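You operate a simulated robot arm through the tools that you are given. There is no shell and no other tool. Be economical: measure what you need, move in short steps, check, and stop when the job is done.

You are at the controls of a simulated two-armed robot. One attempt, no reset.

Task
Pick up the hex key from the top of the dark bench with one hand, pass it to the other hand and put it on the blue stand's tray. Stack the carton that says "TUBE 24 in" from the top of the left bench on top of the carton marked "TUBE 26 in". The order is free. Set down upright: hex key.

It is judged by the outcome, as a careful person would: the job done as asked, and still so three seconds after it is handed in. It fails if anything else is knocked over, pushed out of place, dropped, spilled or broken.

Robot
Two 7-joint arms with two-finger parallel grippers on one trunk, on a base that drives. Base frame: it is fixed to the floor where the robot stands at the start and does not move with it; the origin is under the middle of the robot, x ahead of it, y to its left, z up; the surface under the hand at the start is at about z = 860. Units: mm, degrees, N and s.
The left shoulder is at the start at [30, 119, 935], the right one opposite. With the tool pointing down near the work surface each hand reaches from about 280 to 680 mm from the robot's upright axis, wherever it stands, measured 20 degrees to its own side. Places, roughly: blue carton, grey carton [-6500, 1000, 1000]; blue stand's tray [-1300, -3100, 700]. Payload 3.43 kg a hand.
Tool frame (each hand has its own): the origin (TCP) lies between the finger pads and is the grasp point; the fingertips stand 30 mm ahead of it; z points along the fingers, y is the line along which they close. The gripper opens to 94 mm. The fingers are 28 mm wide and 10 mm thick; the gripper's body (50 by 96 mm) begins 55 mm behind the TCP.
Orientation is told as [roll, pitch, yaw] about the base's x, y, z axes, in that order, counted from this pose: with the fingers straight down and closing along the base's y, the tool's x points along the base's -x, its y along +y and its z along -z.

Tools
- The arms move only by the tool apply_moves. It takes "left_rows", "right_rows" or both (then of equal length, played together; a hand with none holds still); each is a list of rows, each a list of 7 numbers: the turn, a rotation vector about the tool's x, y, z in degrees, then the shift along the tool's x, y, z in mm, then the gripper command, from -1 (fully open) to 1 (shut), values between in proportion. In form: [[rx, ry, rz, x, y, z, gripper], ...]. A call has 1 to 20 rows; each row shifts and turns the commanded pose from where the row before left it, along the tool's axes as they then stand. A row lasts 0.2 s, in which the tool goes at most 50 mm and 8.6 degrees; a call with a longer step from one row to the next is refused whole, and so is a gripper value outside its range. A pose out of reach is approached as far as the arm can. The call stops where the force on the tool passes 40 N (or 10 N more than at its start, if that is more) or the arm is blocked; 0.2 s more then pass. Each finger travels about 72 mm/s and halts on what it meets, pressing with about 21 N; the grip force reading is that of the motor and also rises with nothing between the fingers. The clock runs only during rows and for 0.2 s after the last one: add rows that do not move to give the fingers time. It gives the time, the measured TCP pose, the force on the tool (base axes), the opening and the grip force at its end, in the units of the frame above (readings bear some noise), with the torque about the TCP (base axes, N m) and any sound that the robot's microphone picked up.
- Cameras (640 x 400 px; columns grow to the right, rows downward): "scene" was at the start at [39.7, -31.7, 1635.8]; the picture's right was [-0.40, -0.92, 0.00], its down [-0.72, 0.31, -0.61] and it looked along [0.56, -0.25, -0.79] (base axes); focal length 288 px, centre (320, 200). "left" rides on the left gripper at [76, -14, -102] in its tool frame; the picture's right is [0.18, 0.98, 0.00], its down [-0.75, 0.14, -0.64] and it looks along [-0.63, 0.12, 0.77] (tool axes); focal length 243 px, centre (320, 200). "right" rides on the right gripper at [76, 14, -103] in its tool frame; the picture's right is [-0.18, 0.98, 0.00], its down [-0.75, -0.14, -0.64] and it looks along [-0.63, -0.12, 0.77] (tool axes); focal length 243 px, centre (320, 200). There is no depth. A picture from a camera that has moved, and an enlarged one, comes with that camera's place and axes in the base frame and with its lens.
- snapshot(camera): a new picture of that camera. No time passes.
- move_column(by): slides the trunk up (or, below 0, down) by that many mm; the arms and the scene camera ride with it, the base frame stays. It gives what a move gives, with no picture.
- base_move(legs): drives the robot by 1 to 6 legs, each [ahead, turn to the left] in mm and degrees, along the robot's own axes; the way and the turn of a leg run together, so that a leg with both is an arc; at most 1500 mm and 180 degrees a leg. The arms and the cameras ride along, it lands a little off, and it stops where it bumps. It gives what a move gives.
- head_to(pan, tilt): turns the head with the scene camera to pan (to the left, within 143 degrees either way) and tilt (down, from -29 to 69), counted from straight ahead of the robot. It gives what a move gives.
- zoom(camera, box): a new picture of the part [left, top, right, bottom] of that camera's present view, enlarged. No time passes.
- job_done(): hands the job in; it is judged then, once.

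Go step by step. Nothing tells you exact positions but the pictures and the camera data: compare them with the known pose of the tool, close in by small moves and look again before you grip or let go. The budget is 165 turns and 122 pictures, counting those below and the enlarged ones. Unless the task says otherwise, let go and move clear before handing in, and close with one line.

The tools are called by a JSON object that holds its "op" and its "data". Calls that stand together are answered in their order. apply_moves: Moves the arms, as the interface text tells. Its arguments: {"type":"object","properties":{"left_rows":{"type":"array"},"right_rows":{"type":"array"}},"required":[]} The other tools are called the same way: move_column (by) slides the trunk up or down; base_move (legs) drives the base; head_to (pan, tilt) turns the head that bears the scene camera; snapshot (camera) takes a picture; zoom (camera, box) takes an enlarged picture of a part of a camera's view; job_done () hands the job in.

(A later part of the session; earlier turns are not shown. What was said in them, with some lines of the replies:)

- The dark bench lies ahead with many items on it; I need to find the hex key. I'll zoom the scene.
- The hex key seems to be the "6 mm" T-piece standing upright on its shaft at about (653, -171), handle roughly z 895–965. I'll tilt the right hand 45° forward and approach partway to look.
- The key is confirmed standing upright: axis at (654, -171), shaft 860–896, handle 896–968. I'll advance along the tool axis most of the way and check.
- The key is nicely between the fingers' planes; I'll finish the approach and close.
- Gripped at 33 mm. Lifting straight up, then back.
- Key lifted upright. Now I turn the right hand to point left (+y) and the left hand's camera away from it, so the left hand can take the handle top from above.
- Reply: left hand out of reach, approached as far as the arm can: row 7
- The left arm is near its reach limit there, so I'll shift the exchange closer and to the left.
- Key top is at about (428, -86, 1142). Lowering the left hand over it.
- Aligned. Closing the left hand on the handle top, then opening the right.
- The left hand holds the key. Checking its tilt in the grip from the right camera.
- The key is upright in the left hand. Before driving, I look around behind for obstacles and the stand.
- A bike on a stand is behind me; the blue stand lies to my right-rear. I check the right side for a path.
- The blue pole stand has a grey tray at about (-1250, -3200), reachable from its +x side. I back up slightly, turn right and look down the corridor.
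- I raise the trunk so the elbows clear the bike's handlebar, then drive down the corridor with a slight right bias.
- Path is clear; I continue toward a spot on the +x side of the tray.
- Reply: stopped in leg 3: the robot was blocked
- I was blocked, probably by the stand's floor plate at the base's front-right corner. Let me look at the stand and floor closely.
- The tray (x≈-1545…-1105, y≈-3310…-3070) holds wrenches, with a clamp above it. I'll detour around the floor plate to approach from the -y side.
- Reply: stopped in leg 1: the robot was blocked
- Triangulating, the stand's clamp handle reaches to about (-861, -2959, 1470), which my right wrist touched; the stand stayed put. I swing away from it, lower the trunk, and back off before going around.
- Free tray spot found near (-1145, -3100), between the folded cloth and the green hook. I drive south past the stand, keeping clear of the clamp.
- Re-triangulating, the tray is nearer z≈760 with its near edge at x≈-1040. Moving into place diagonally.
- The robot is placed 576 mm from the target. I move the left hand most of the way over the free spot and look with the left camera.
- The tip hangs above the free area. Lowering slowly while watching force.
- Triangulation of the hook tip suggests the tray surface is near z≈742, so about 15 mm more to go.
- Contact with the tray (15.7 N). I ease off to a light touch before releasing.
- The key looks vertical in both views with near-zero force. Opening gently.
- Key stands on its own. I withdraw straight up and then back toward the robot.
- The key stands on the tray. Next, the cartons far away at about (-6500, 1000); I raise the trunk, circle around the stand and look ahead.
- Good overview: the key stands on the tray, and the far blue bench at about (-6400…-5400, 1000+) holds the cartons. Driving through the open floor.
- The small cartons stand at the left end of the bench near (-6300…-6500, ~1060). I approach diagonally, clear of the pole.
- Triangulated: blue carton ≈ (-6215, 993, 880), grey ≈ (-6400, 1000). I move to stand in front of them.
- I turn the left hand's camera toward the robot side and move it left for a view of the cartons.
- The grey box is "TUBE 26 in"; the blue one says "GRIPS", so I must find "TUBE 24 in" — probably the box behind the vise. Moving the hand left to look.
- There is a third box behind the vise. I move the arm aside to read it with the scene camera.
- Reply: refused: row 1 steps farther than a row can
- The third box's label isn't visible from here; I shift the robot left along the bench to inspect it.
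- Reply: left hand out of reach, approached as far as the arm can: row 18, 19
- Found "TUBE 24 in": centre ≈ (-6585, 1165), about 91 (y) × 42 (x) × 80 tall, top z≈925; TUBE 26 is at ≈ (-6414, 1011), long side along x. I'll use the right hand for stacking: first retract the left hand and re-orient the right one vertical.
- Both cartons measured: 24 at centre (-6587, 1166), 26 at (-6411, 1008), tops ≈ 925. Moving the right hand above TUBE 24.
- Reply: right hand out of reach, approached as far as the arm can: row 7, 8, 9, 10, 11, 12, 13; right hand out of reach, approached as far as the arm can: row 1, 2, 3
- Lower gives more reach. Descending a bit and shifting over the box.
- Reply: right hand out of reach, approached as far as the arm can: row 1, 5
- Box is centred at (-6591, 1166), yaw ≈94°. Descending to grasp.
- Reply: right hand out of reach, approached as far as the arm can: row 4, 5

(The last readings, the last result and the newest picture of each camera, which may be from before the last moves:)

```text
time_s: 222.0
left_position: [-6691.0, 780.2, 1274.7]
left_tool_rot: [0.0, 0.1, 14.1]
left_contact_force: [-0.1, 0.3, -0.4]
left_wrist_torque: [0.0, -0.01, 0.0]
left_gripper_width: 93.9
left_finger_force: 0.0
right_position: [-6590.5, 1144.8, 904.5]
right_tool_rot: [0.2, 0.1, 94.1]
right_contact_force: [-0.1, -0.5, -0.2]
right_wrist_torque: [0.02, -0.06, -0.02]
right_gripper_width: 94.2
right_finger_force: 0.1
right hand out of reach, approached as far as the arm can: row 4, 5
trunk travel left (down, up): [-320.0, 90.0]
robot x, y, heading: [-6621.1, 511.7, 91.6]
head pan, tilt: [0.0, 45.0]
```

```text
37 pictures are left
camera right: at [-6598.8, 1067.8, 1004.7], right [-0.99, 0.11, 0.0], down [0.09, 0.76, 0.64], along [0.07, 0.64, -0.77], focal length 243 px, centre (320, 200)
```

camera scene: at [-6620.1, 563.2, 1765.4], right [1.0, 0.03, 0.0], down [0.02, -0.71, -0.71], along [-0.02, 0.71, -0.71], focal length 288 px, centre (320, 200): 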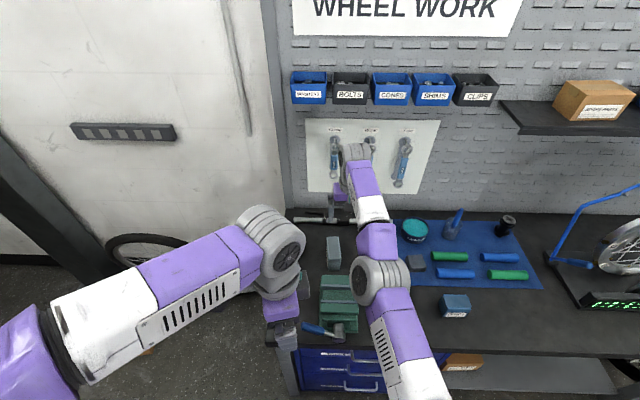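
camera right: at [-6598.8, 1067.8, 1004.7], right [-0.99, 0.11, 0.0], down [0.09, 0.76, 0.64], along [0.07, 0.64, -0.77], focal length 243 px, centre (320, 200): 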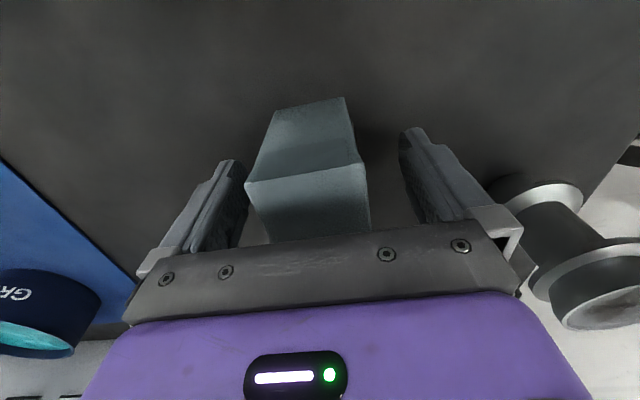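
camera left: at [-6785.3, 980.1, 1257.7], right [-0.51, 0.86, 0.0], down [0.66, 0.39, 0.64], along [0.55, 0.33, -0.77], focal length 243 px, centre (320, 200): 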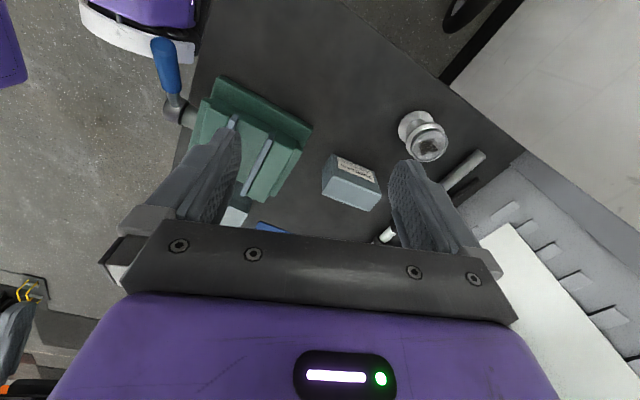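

Fingers straddle the box, 21 mm off its middle lengthwise, which is fine. Closing.

{"op": "apply_moves", "data": {"right_rows": [[0, 0, 0, 0, 0, 0, -0.5], [0, 0, 0, 0, 0, 0, -0.2], [0, 0, 0, 0, 0, 0, 0], [0, 0, 0, 0, 0, 0, 0.2], [0, 0, 0, 0, 0, 0, 0.6], [0, 0, 0, 0, 0, 0, 1], [0, 0, 0, 0, 0, 0, 1]]}}

{"op": "apply_moves", "data": {"right_rows": [[0, 0, 0, 0, 0, -5, 1], [0, 0, 0, 0, 0, -10, 1], [0, 0, 0, 5, 0, -20, 1], [0, 0, 0, 10, 0, -20, 1], [0, 0, 0, 10, 0, -20, 1], [0, 0, 0, 10, 0, -20, 1], [0, 0, 0, 10, 0, -20, 1]]}}

{"op": "snapshot", "data": {"camera": "right"}}

```text
time_s: 223.6
left_position: [-6690.9, 780.5, 1273.9]
left_tool_rot: [0.1, -0.1, 14.2]
left_contact_force: [-0.2, -0.4, 0.1]
left_wrist_torque: [0.0, 0.02, -0.04]
left_gripper_width: 94.1
left_finger_force: 0.0
right_position: [-6589.4, 1145.6, 902.7]
right_tool_rot: [0.2, 0.0, 94.1]
right_contact_force: [0.4, 0.8, -0.4]
right_wrist_torque: [0.02, -0.06, 0.06]
right_gripper_width: 49.1
right_finger_force: 20.8
trunk travel left (down, up): [-320.0, 90.0]
robot x, y, heading: [-6619.6, 512.1, 91.7]
head pan, tilt: [0.0, 45.0]
```

```text
time_s: 225.2
left_position: [-6690.2, 778.5, 1273.4]
left_tool_rot: [0.1, 0.1, 14.1]
left_contact_force: [0.1, 0.1, 0.0]
left_wrist_torque: [0.02, -0.01, 0.0]
left_gripper_width: 94.1
left_finger_force: 0.1
right_position: [-6586.2, 1100.2, 1019.2]
right_tool_rot: [0.2, -0.1, 94.0]
right_contact_force: [-0.1, -0.2, -1.4]
right_wrist_torque: [-0.06, 0.02, -0.03]
right_gripper_width: 49.3
right_finger_force: 21.2
trunk travel left (down, up): [-320.0, 90.0]
robot x, y, heading: [-6617.7, 511.5, 91.5]
head pan, tilt: [0.0, 45.0]
```

```text
36 pictures are left
camera right: at [-6594.6, 1022.7, 1121.1], right [-0.99, 0.11, 0.0], down [0.09, 0.76, 0.64], along [0.07, 0.64, -0.77], focal length 243 px, centre (320, 200)
```

right: 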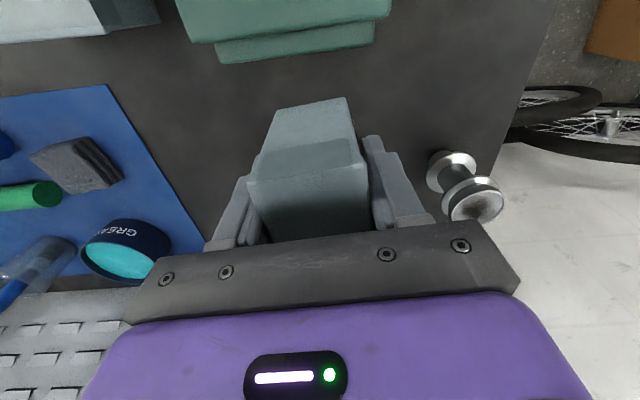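

TUBE 24 is held (49 mm wide). I raise it, carry it above TUBE 26 and turn it to align.

{"op": "apply_moves", "data": {"right_rows": [[0, 0, 0, 0, 0, -25, 1], [0, 0, 0, 0, 0, -25, 1], [0, 0, 0, 21.3, -37.8, 0, 1], [0, 0, 0, 21.3, -37.8, 0, 1], [0, 0, 0, 21.3, -37.8, 0, 1], [0, 0, 0, 21.3, -37.8, 0, 1], [0, 0, 0, 21.3, -37.8, 0, 1], [0, 0, -7.65, 0, 0, 0, 1], [0, 0, -7.65, 0, 0, 0, 1], [0, 0, -7.65, 0, 0, 0, 1], [0, 0, -7.65, 0, 0, 0, 1], [0, 0, -7.65, 0, 0, 0, 1], [0, 0, -7.65, 0, 0, 0, 1], [0, 0, -7.65, 0, 0, 0, 1], [0, 0, -7.65, 0, 0, 0, 1], [0, 0, -7.65, 0, 0, 0, 1], [0, 0, -7.65, 0, 0, 0, 1], [0, 0, -7.65, 0, 0, 0, 1], [0, 0, 0, 0, 0, 0, 1]]}}

{"op": "snapshot", "data": {"camera": "right"}}

{"op": "zoom", "data": {"camera": "scene", "box": [300, 220, 440, 330]}}

```text
time_s: 229.2
left_position: [-6691.4, 779.8, 1275.0]
left_tool_rot: [-0.1, 0.0, 14.2]
left_contact_force: [0.3, -0.1, 0.3]
left_wrist_torque: [-0.01, -0.03, 0.02]
left_gripper_width: 93.9
left_finger_force: 0.1
right_position: [-6388.9, 1006.4, 1069.1]
right_tool_rot: [0.2, -0.2, 178.2]
right_contact_force: [-1.2, 0.3, -2.1]
right_wrist_torque: [0.03, -0.05, 0.0]
right_gripper_width: 49.2
right_finger_force: 20.6
trunk travel left (down, up): [-320.0, 90.0]
robot x, y, heading: [-6620.0, 510.5, 91.5]
head pan, tilt: [0.0, 45.0]
```

```text
35 pictures are left
camera right: at [-6313.5, 990.8, 1170.5], right [-0.21, -0.98, 0.0], down [-0.75, 0.16, 0.64], along [-0.63, 0.14, -0.77], focal length 243 px, centre (320, 200)
```

right: 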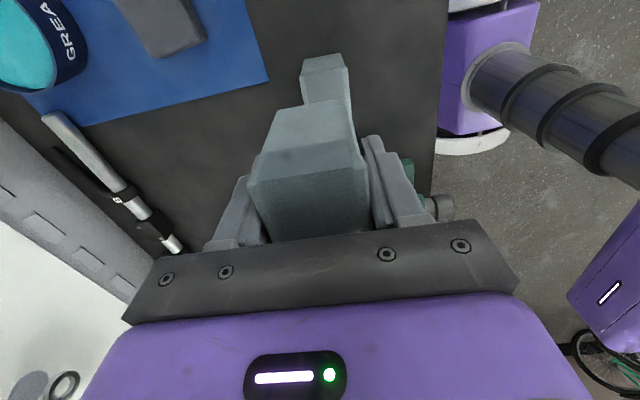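

```text
3.64 times, centred on (370, 275) of scene
camera zoom: at [-6620.0, 561.9, 1765.4], right [1.0, 0.03, 0.0], down [0.02, -0.71, -0.71], along [-0.02, 0.71, -0.71], focal length 1048 px, centre (138, -73)
```

zoom: 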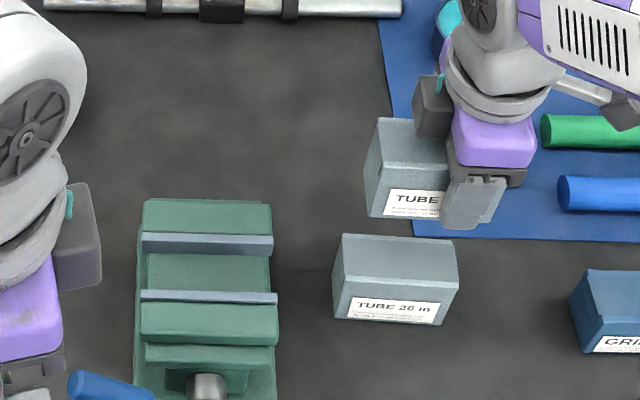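

Aligned, with TUBE 26 about 6 mm nearer than the held box. I correct that and lower partway.

{"op": "apply_moves", "data": {"right_rows": [[0, 0, 0, 0, 6, 0, 1], [0, 0, 0, 0, 0, 20, 1], [0, 0, 0, 0, 0, 20, 1], [0, 0, 0, 0, 0, 20, 1], [0, 0, 0, 0, 0, 0, 1]]}}

{"op": "zoom", "data": {"camera": "scene", "box": [330, 225, 440, 315]}}

{"op": "zoom", "data": {"camera": "right", "box": [230, 20, 430, 180]}}

```text
time_s: 230.4
left_position: [-6691.1, 778.3, 1274.4]
left_tool_rot: [0.0, 0.0, 14.1]
left_contact_force: [-0.5, 0.0, -0.2]
left_wrist_torque: [0.0, -0.02, 0.01]
left_gripper_width: 94.0
left_finger_force: 0.1
right_position: [-6390.7, 1000.7, 1009.0]
right_tool_rot: [0.0, -0.1, 178.2]
right_contact_force: [-0.2, 0.4, -1.6]
right_wrist_torque: [0.02, -0.03, -0.01]
right_gripper_width: 49.2
right_finger_force: 21.0
trunk travel left (down, up): [-320.0, 90.0]
robot x, y, heading: [-6619.0, 511.0, 91.7]
head pan, tilt: [0.0, 45.0]
```

```text
4.44 times, centred on (385, 270) of scene
camera zoom: at [-6620.0, 561.6, 1765.5], right [1.0, 0.03, 0.0], down [0.02, -0.71, -0.71], along [-0.02, 0.71, -0.71], focal length 1282 px, centre (31, -111)
```

zoom: 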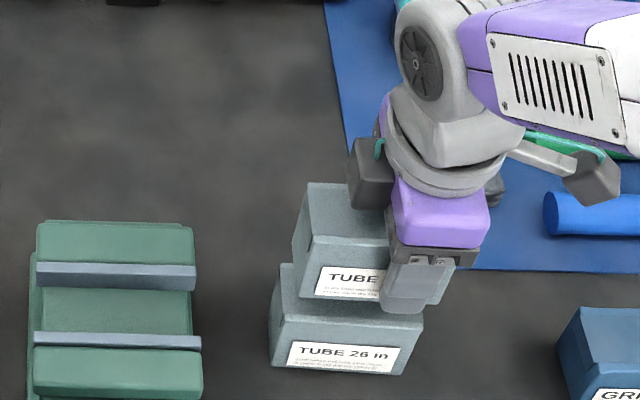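

```text
2.50 times, centred on (330, 100) of right
camera zoom: at [-6315.0, 984.5, 1109.8], right [-0.21, -0.98, 0.0], down [-0.75, 0.16, 0.64], along [-0.63, 0.14, -0.77], focal length 606 px, centre (295, 450)
```

zoom: 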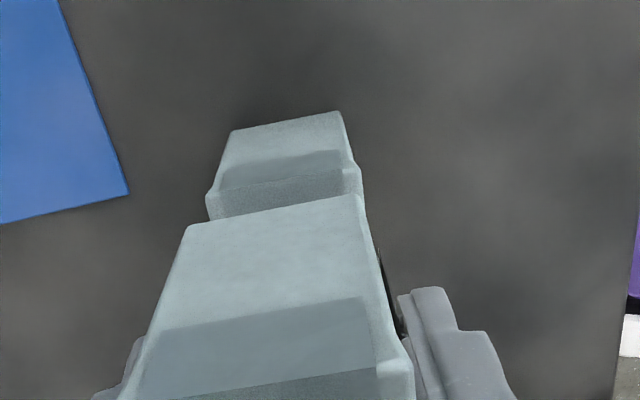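

Alignment is within a few millimetres. Lowering to contact in small steps.

{"op": "apply_moves", "data": {"right_rows": [[0, 0, 0, 0, 2, 6, 1], [0, 0, 0, 0, 0, 6, 1], [0, 0, 0, 0, 0, 4, 1], [0, 0, 0, 0, 0, 0, 1]]}}

{"op": "apply_moves", "data": {"right_rows": [[0, 0, 0, 0, 0, 2, 1], [0, 0, 0, 0, 0, 2, 1], [0, 0, 0, 0, 0, 0, 1]]}}

{"op": "apply_moves", "data": {"right_rows": [[0, 0, 0, 0, 0, 2, 1], [0, 0, 0, 0, 0, 1, 1], [0, 0, 0, 0, 0, 0, 1]]}}

```text
time_s: 231.4
left_position: [-6691.4, 779.2, 1274.7]
left_tool_rot: [0.0, 0.0, 14.1]
left_contact_force: [0.2, 0.5, -0.8]
left_wrist_torque: [-0.01, 0.01, 0.03]
left_gripper_width: 94.0
left_finger_force: 0.0
right_position: [-6391.3, 999.5, 991.9]
right_tool_rot: [0.1, -0.2, 178.2]
right_contact_force: [0.1, -0.3, -1.6]
right_wrist_torque: [0.0, 0.01, -0.01]
right_gripper_width: 49.0
right_finger_force: 21.3
trunk travel left (down, up): [-320.0, 90.0]
robot x, y, heading: [-6620.0, 509.9, 91.9]
head pan, tilt: [0.0, 45.0]
```

```text
time_s: 232.2
left_position: [-6690.3, 779.0, 1274.4]
left_tool_rot: [0.0, 0.0, 14.3]
left_contact_force: [0.5, 0.5, 0.4]
left_wrist_torque: [-0.02, -0.03, -0.01]
left_gripper_width: 93.8
left_finger_force: 0.1
right_position: [-6390.8, 998.2, 987.8]
right_tool_rot: [0.1, -0.3, 178.3]
right_contact_force: [-0.4, 0.5, -0.7]
right_wrist_torque: [-0.01, -0.06, 0.0]
right_gripper_width: 49.0
right_finger_force: 21.0
trunk travel left (down, up): [-320.0, 90.0]
robot x, y, heading: [-6619.9, 513.2, 91.9]
head pan, tilt: [0.0, 45.0]
```

```text
time_s: 233.0
left_position: [-6689.7, 779.0, 1274.2]
left_tool_rot: [-0.1, -0.1, 14.2]
left_contact_force: [-0.1, -0.1, 0.2]
left_wrist_torque: [-0.04, 0.03, 0.02]
left_gripper_width: 94.0
left_finger_force: 0.0
right_position: [-6390.8, 999.3, 985.5]
right_tool_rot: [0.1, -0.2, 178.2]
right_contact_force: [0.8, -0.5, -2.0]
right_wrist_torque: [0.03, -0.03, 0.01]
right_gripper_width: 49.4
right_finger_force: 21.2
trunk travel left (down, up): [-320.0, 90.0]
robot x, y, heading: [-6621.0, 511.2, 91.6]
head pan, tilt: [0.0, 45.0]
```

{"op": "apply_moves", "data": {"right_rows": [[0, 0, 0, 0, 0, 1.5, 1], [0, 0, 0, 0, 0, 1.5, 1], [0, 0, 0, 0, 0, 0, 1]]}}

{"op": "zoom", "data": {"camera": "right", "box": [250, 40, 370, 130]}}

{"op": "zoom", "data": {"camera": "scene", "box": [370, 265, 430, 315]}}

```text
time_s: 233.8
left_position: [-6690.7, 778.9, 1274.7]
left_tool_rot: [0.0, 0.0, 14.2]
left_contact_force: [0.2, 0.4, -0.6]
left_wrist_torque: [-0.02, 0.0, 0.01]
left_gripper_width: 94.1
left_finger_force: 0.1
right_position: [-6391.3, 999.4, 981.7]
right_tool_rot: [0.1, -0.2, 178.2]
right_contact_force: [-1.1, -0.4, -0.9]
right_wrist_torque: [-0.03, -0.02, 0.0]
right_gripper_width: 48.8
right_finger_force: 21.2
trunk travel left (down, up): [-320.0, 90.0]
robot x, y, heading: [-6620.4, 511.5, 91.8]
head pan, tilt: [0.0, 45.0]
```

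```text
4.44 times, centred on (310, 85) of right
camera zoom: at [-6314.9, 981.8, 1084.2], right [-0.21, -0.98, 0.0], down [-0.75, 0.17, 0.64], along [-0.63, 0.14, -0.77], focal length 1078 px, centre (364, 711)
```

zoom: 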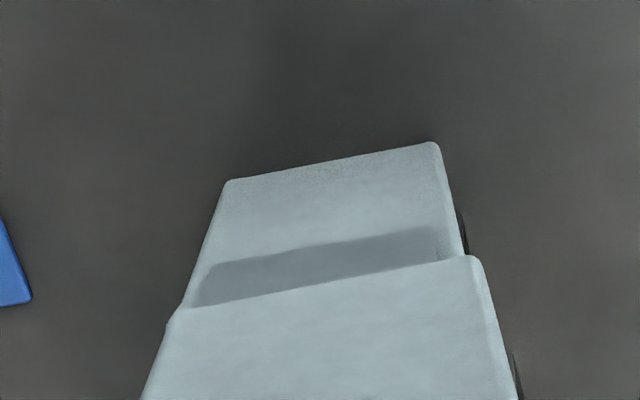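

```text
8.00 times, centred on (400, 290) of scene
camera zoom: at [-6619.9, 561.9, 1765.4], right [1.0, 0.03, 0.0], down [0.02, -0.71, -0.71], along [-0.02, 0.71, -0.71], focal length 2307 px, centre (-320, -520)
```

zoom: 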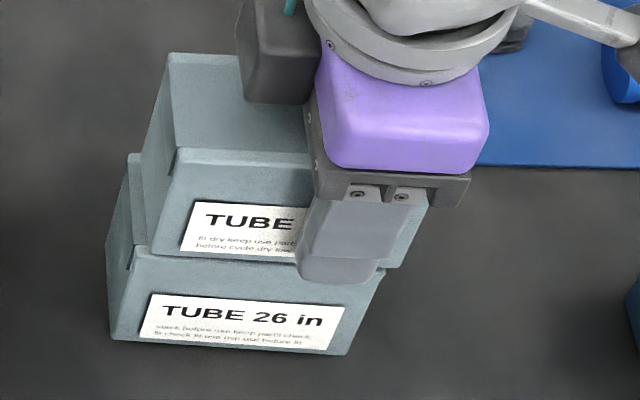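

{"op": "apply_moves", "data": {"right_rows": [[0, 0, 0, -5, 0, 0, 1], [0, 0, 0, 0, 0, 1.5, 1], [0, 0, 0, 0, 0, 1, 1], [0, 0, 0, 0, 0, 0, 1]]}}

{"op": "apply_moves", "data": {"right_rows": [[0, 0, 0, 0, 0, 1.5, 1], [0, 0, 0, 0, 0, 1, 1], [0, 0, 0, 0, 0, 0, 1]]}}

```text
time_s: 234.8
left_position: [-6690.2, 779.7, 1274.4]
left_tool_rot: [0.1, 0.0, 14.2]
left_contact_force: [0.5, -0.6, -1.3]
left_wrist_torque: [0.0, 0.03, 0.01]
left_gripper_width: 94.2
left_finger_force: 0.0
right_position: [-6394.9, 1000.7, 980.2]
right_tool_rot: [0.1, -0.2, 178.3]
right_contact_force: [-0.4, 0.6, -0.5]
right_wrist_torque: [0.0, 0.0, -0.06]
right_gripper_width: 49.1
right_finger_force: 21.4
trunk travel left (down, up): [-320.0, 90.0]
robot x, y, heading: [-6619.8, 511.3, 92.0]
head pan, tilt: [0.0, 45.0]
```

```text
time_s: 235.6
left_position: [-6691.4, 778.5, 1273.7]
left_tool_rot: [0.1, 0.0, 14.2]
left_contact_force: [0.8, 0.1, -0.3]
left_wrist_torque: [-0.04, 0.06, -0.02]
left_gripper_width: 93.9
left_finger_force: 0.1
right_position: [-6396.6, 998.9, 977.5]
right_tool_rot: [0.1, -0.1, 178.2]
right_contact_force: [-0.1, 0.5, 0.6]
right_wrist_torque: [0.04, -0.12, 0.0]
right_gripper_width: 49.3
right_finger_force: 21.0
trunk travel left (down, up): [-320.0, 90.0]
robot x, y, heading: [-6621.6, 511.9, 91.5]
head pan, tilt: [0.0, 45.0]
```

Force rising — just at contact. One more small step to confirm.

{"op": "apply_moves", "data": {"right_rows": [[0, 0, 0, 0, 0, 1, 1], [0, 0, 0, 0, 0, 0, 1]]}}

{"op": "zoom", "data": {"camera": "scene", "box": [370, 265, 430, 315]}}

```text
time_s: 236.2
left_position: [-6691.2, 778.3, 1273.8]
left_tool_rot: [0.1, -0.1, 14.2]
left_contact_force: [-0.2, 0.4, 0.1]
left_wrist_torque: [0.0, 0.0, -0.01]
left_gripper_width: 93.9
left_finger_force: 0.1
right_position: [-6395.9, 999.3, 976.5]
right_tool_rot: [-0.2, -0.1, 178.3]
right_contact_force: [0.9, -0.6, 12.1]
right_wrist_torque: [-0.13, -0.26, 0.02]
right_gripper_width: 49.3
right_finger_force: 21.0
trunk travel left (down, up): [-320.0, 90.0]
robot x, y, heading: [-6616.9, 512.6, 91.6]
head pan, tilt: [0.0, 45.0]
```

```text
8.00 times, centred on (400, 290) of scene
camera zoom: at [-6620.5, 560.5, 1765.6], right [1.0, 0.03, 0.0], down [0.02, -0.71, -0.71], along [-0.02, 0.71, -0.71], focal length 2307 px, centre (-320, -520)
```

zoom: 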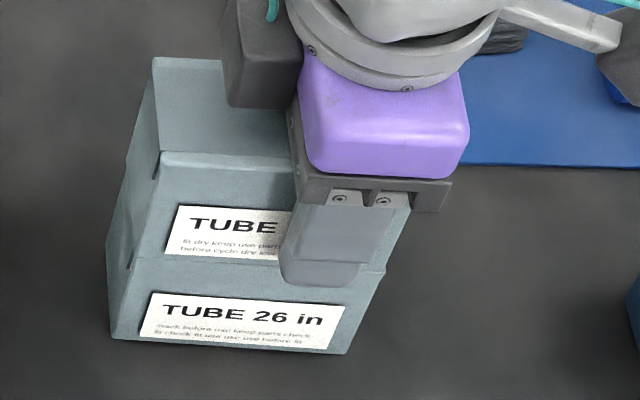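

Perfectly aligned and in contact. Easing off slightly, releasing and rising.

{"op": "apply_moves", "data": {"right_rows": [[0, 0, 0, 0, 0, -0.8, 1], [0, 0, 0, 0, 0, 0, 0.2], [0, 0, 0, 0, 0, 0, -0.05], [0, 0, 0, 0, 0, 0, -0.1], [0, 0, 0, 0, 0, 0, -0.3], [0, 0, 0, 0, 0, 0, -0.7], [0, 0, 0, 0, 0, 0, -1], [0, 0, 0, 0, 0, 0, -1], [0, 0, 0, 0, 0, -10, -1], [0, 0, 0, 0, 0, -20, -1], [0, 0, 0, 0, 0, -30, -1], [0, 0, 0, 0, 0, -30, -1], [0, 0, 0, 0, 0, -30, -1]]}}

{"op": "zoom", "data": {"camera": "scene", "box": [330, 220, 450, 320]}}

{"op": "snapshot", "data": {"camera": "right"}}

```text
time_s: 239.0
left_position: [-6692.1, 777.9, 1274.4]
left_tool_rot: [0.1, 0.0, 14.2]
left_contact_force: [-0.2, -0.7, 0.8]
left_wrist_torque: [0.02, -0.01, 0.01]
left_gripper_width: 93.9
left_finger_force: 0.1
right_position: [-6395.7, 998.9, 1097.5]
right_tool_rot: [0.1, -0.1, 178.2]
right_contact_force: [-0.3, -0.1, 0.9]
right_wrist_torque: [0.0, 0.01, -0.01]
right_gripper_width: 94.0
right_finger_force: 0.1
trunk travel left (down, up): [-320.0, 90.0]
robot x, y, heading: [-6616.7, 512.0, 91.7]
head pan, tilt: [0.0, 45.0]
```

```text
4.00 times, centred on (390, 270) of scene
camera zoom: at [-6620.3, 561.2, 1765.5], right [1.0, 0.03, 0.0], down [0.02, -0.71, -0.71], along [-0.02, 0.71, -0.71], focal length 1153 px, centre (40, -80)
```

zoom: 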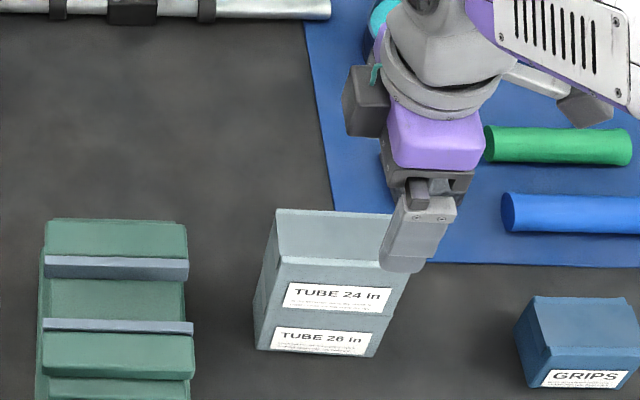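

```text
27 pictures are left
camera right: at [-6319.2, 982.2, 1199.1], right [-0.21, -0.98, 0.0], down [-0.75, 0.16, 0.64], along [-0.63, 0.14, -0.77], focal length 243 px, centre (320, 200)
```

right: 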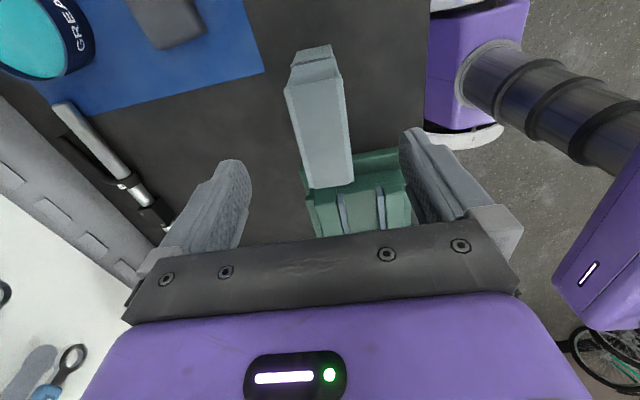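

Stack is neat: TUBE 24 on TUBE 26. I move the hand clear, take one last look, then hand in.

{"op": "apply_moves", "data": {"right_rows": [[0, 0, 0, 0, 0, -30, -1], [0, 0, 0, 0, 0, -30, -1], [0, 0, 0, 0, 30, -20, -1], [0, 0, 0, 0, 40, 0, -1], [0, 0, 0, 0, 40, 0, -1]]}}

{"op": "snapshot", "data": {"camera": "scene"}}

```text
time_s: 240.2
left_position: [-6691.4, 777.1, 1274.6]
left_tool_rot: [0.1, 0.1, 14.1]
left_contact_force: [0.0, -0.3, -0.3]
left_wrist_torque: [0.01, 0.01, -0.01]
left_gripper_width: 94.1
left_finger_force: 0.1
right_position: [-6398.6, 885.2, 1179.7]
right_tool_rot: [0.0, -0.1, 178.2]
right_contact_force: [0.4, 0.2, 0.5]
right_wrist_torque: [0.0, 0.0, -0.01]
right_gripper_width: 94.1
right_finger_force: 0.1
trunk travel left (down, up): [-320.0, 90.0]
robot x, y, heading: [-6617.3, 509.0, 91.6]
head pan, tilt: [0.0, 45.0]
```

```text
26 pictures are left
camera scene: at [-6620.1, 559.7, 1765.5], right [1.0, 0.03, 0.0], down [0.02, -0.71, -0.71], along [-0.02, 0.71, -0.71], focal length 288 px, centre (320, 200)
```

scene: 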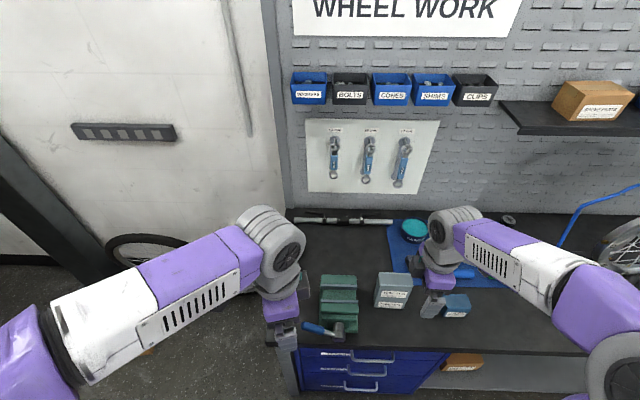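

The key stands upright on the tray and TUBE 24 rests on TUBE 26; both hands are clear, so I hand in.

{"op": "job_done", "data": {}}

```text
The job is handed in.
```

The job is handed in: the hex key went from the right hand to the left and stands upright on the blue stand's tray, and the "TUBE 24 in" carton sits squarely on the "TUBE 26 in" carton. On the way my right wrist touched the blue stand's clamp twice and stopped the base; the stand looked unmoved in later pictures. I last saw the key standing before I drove to the cartons.
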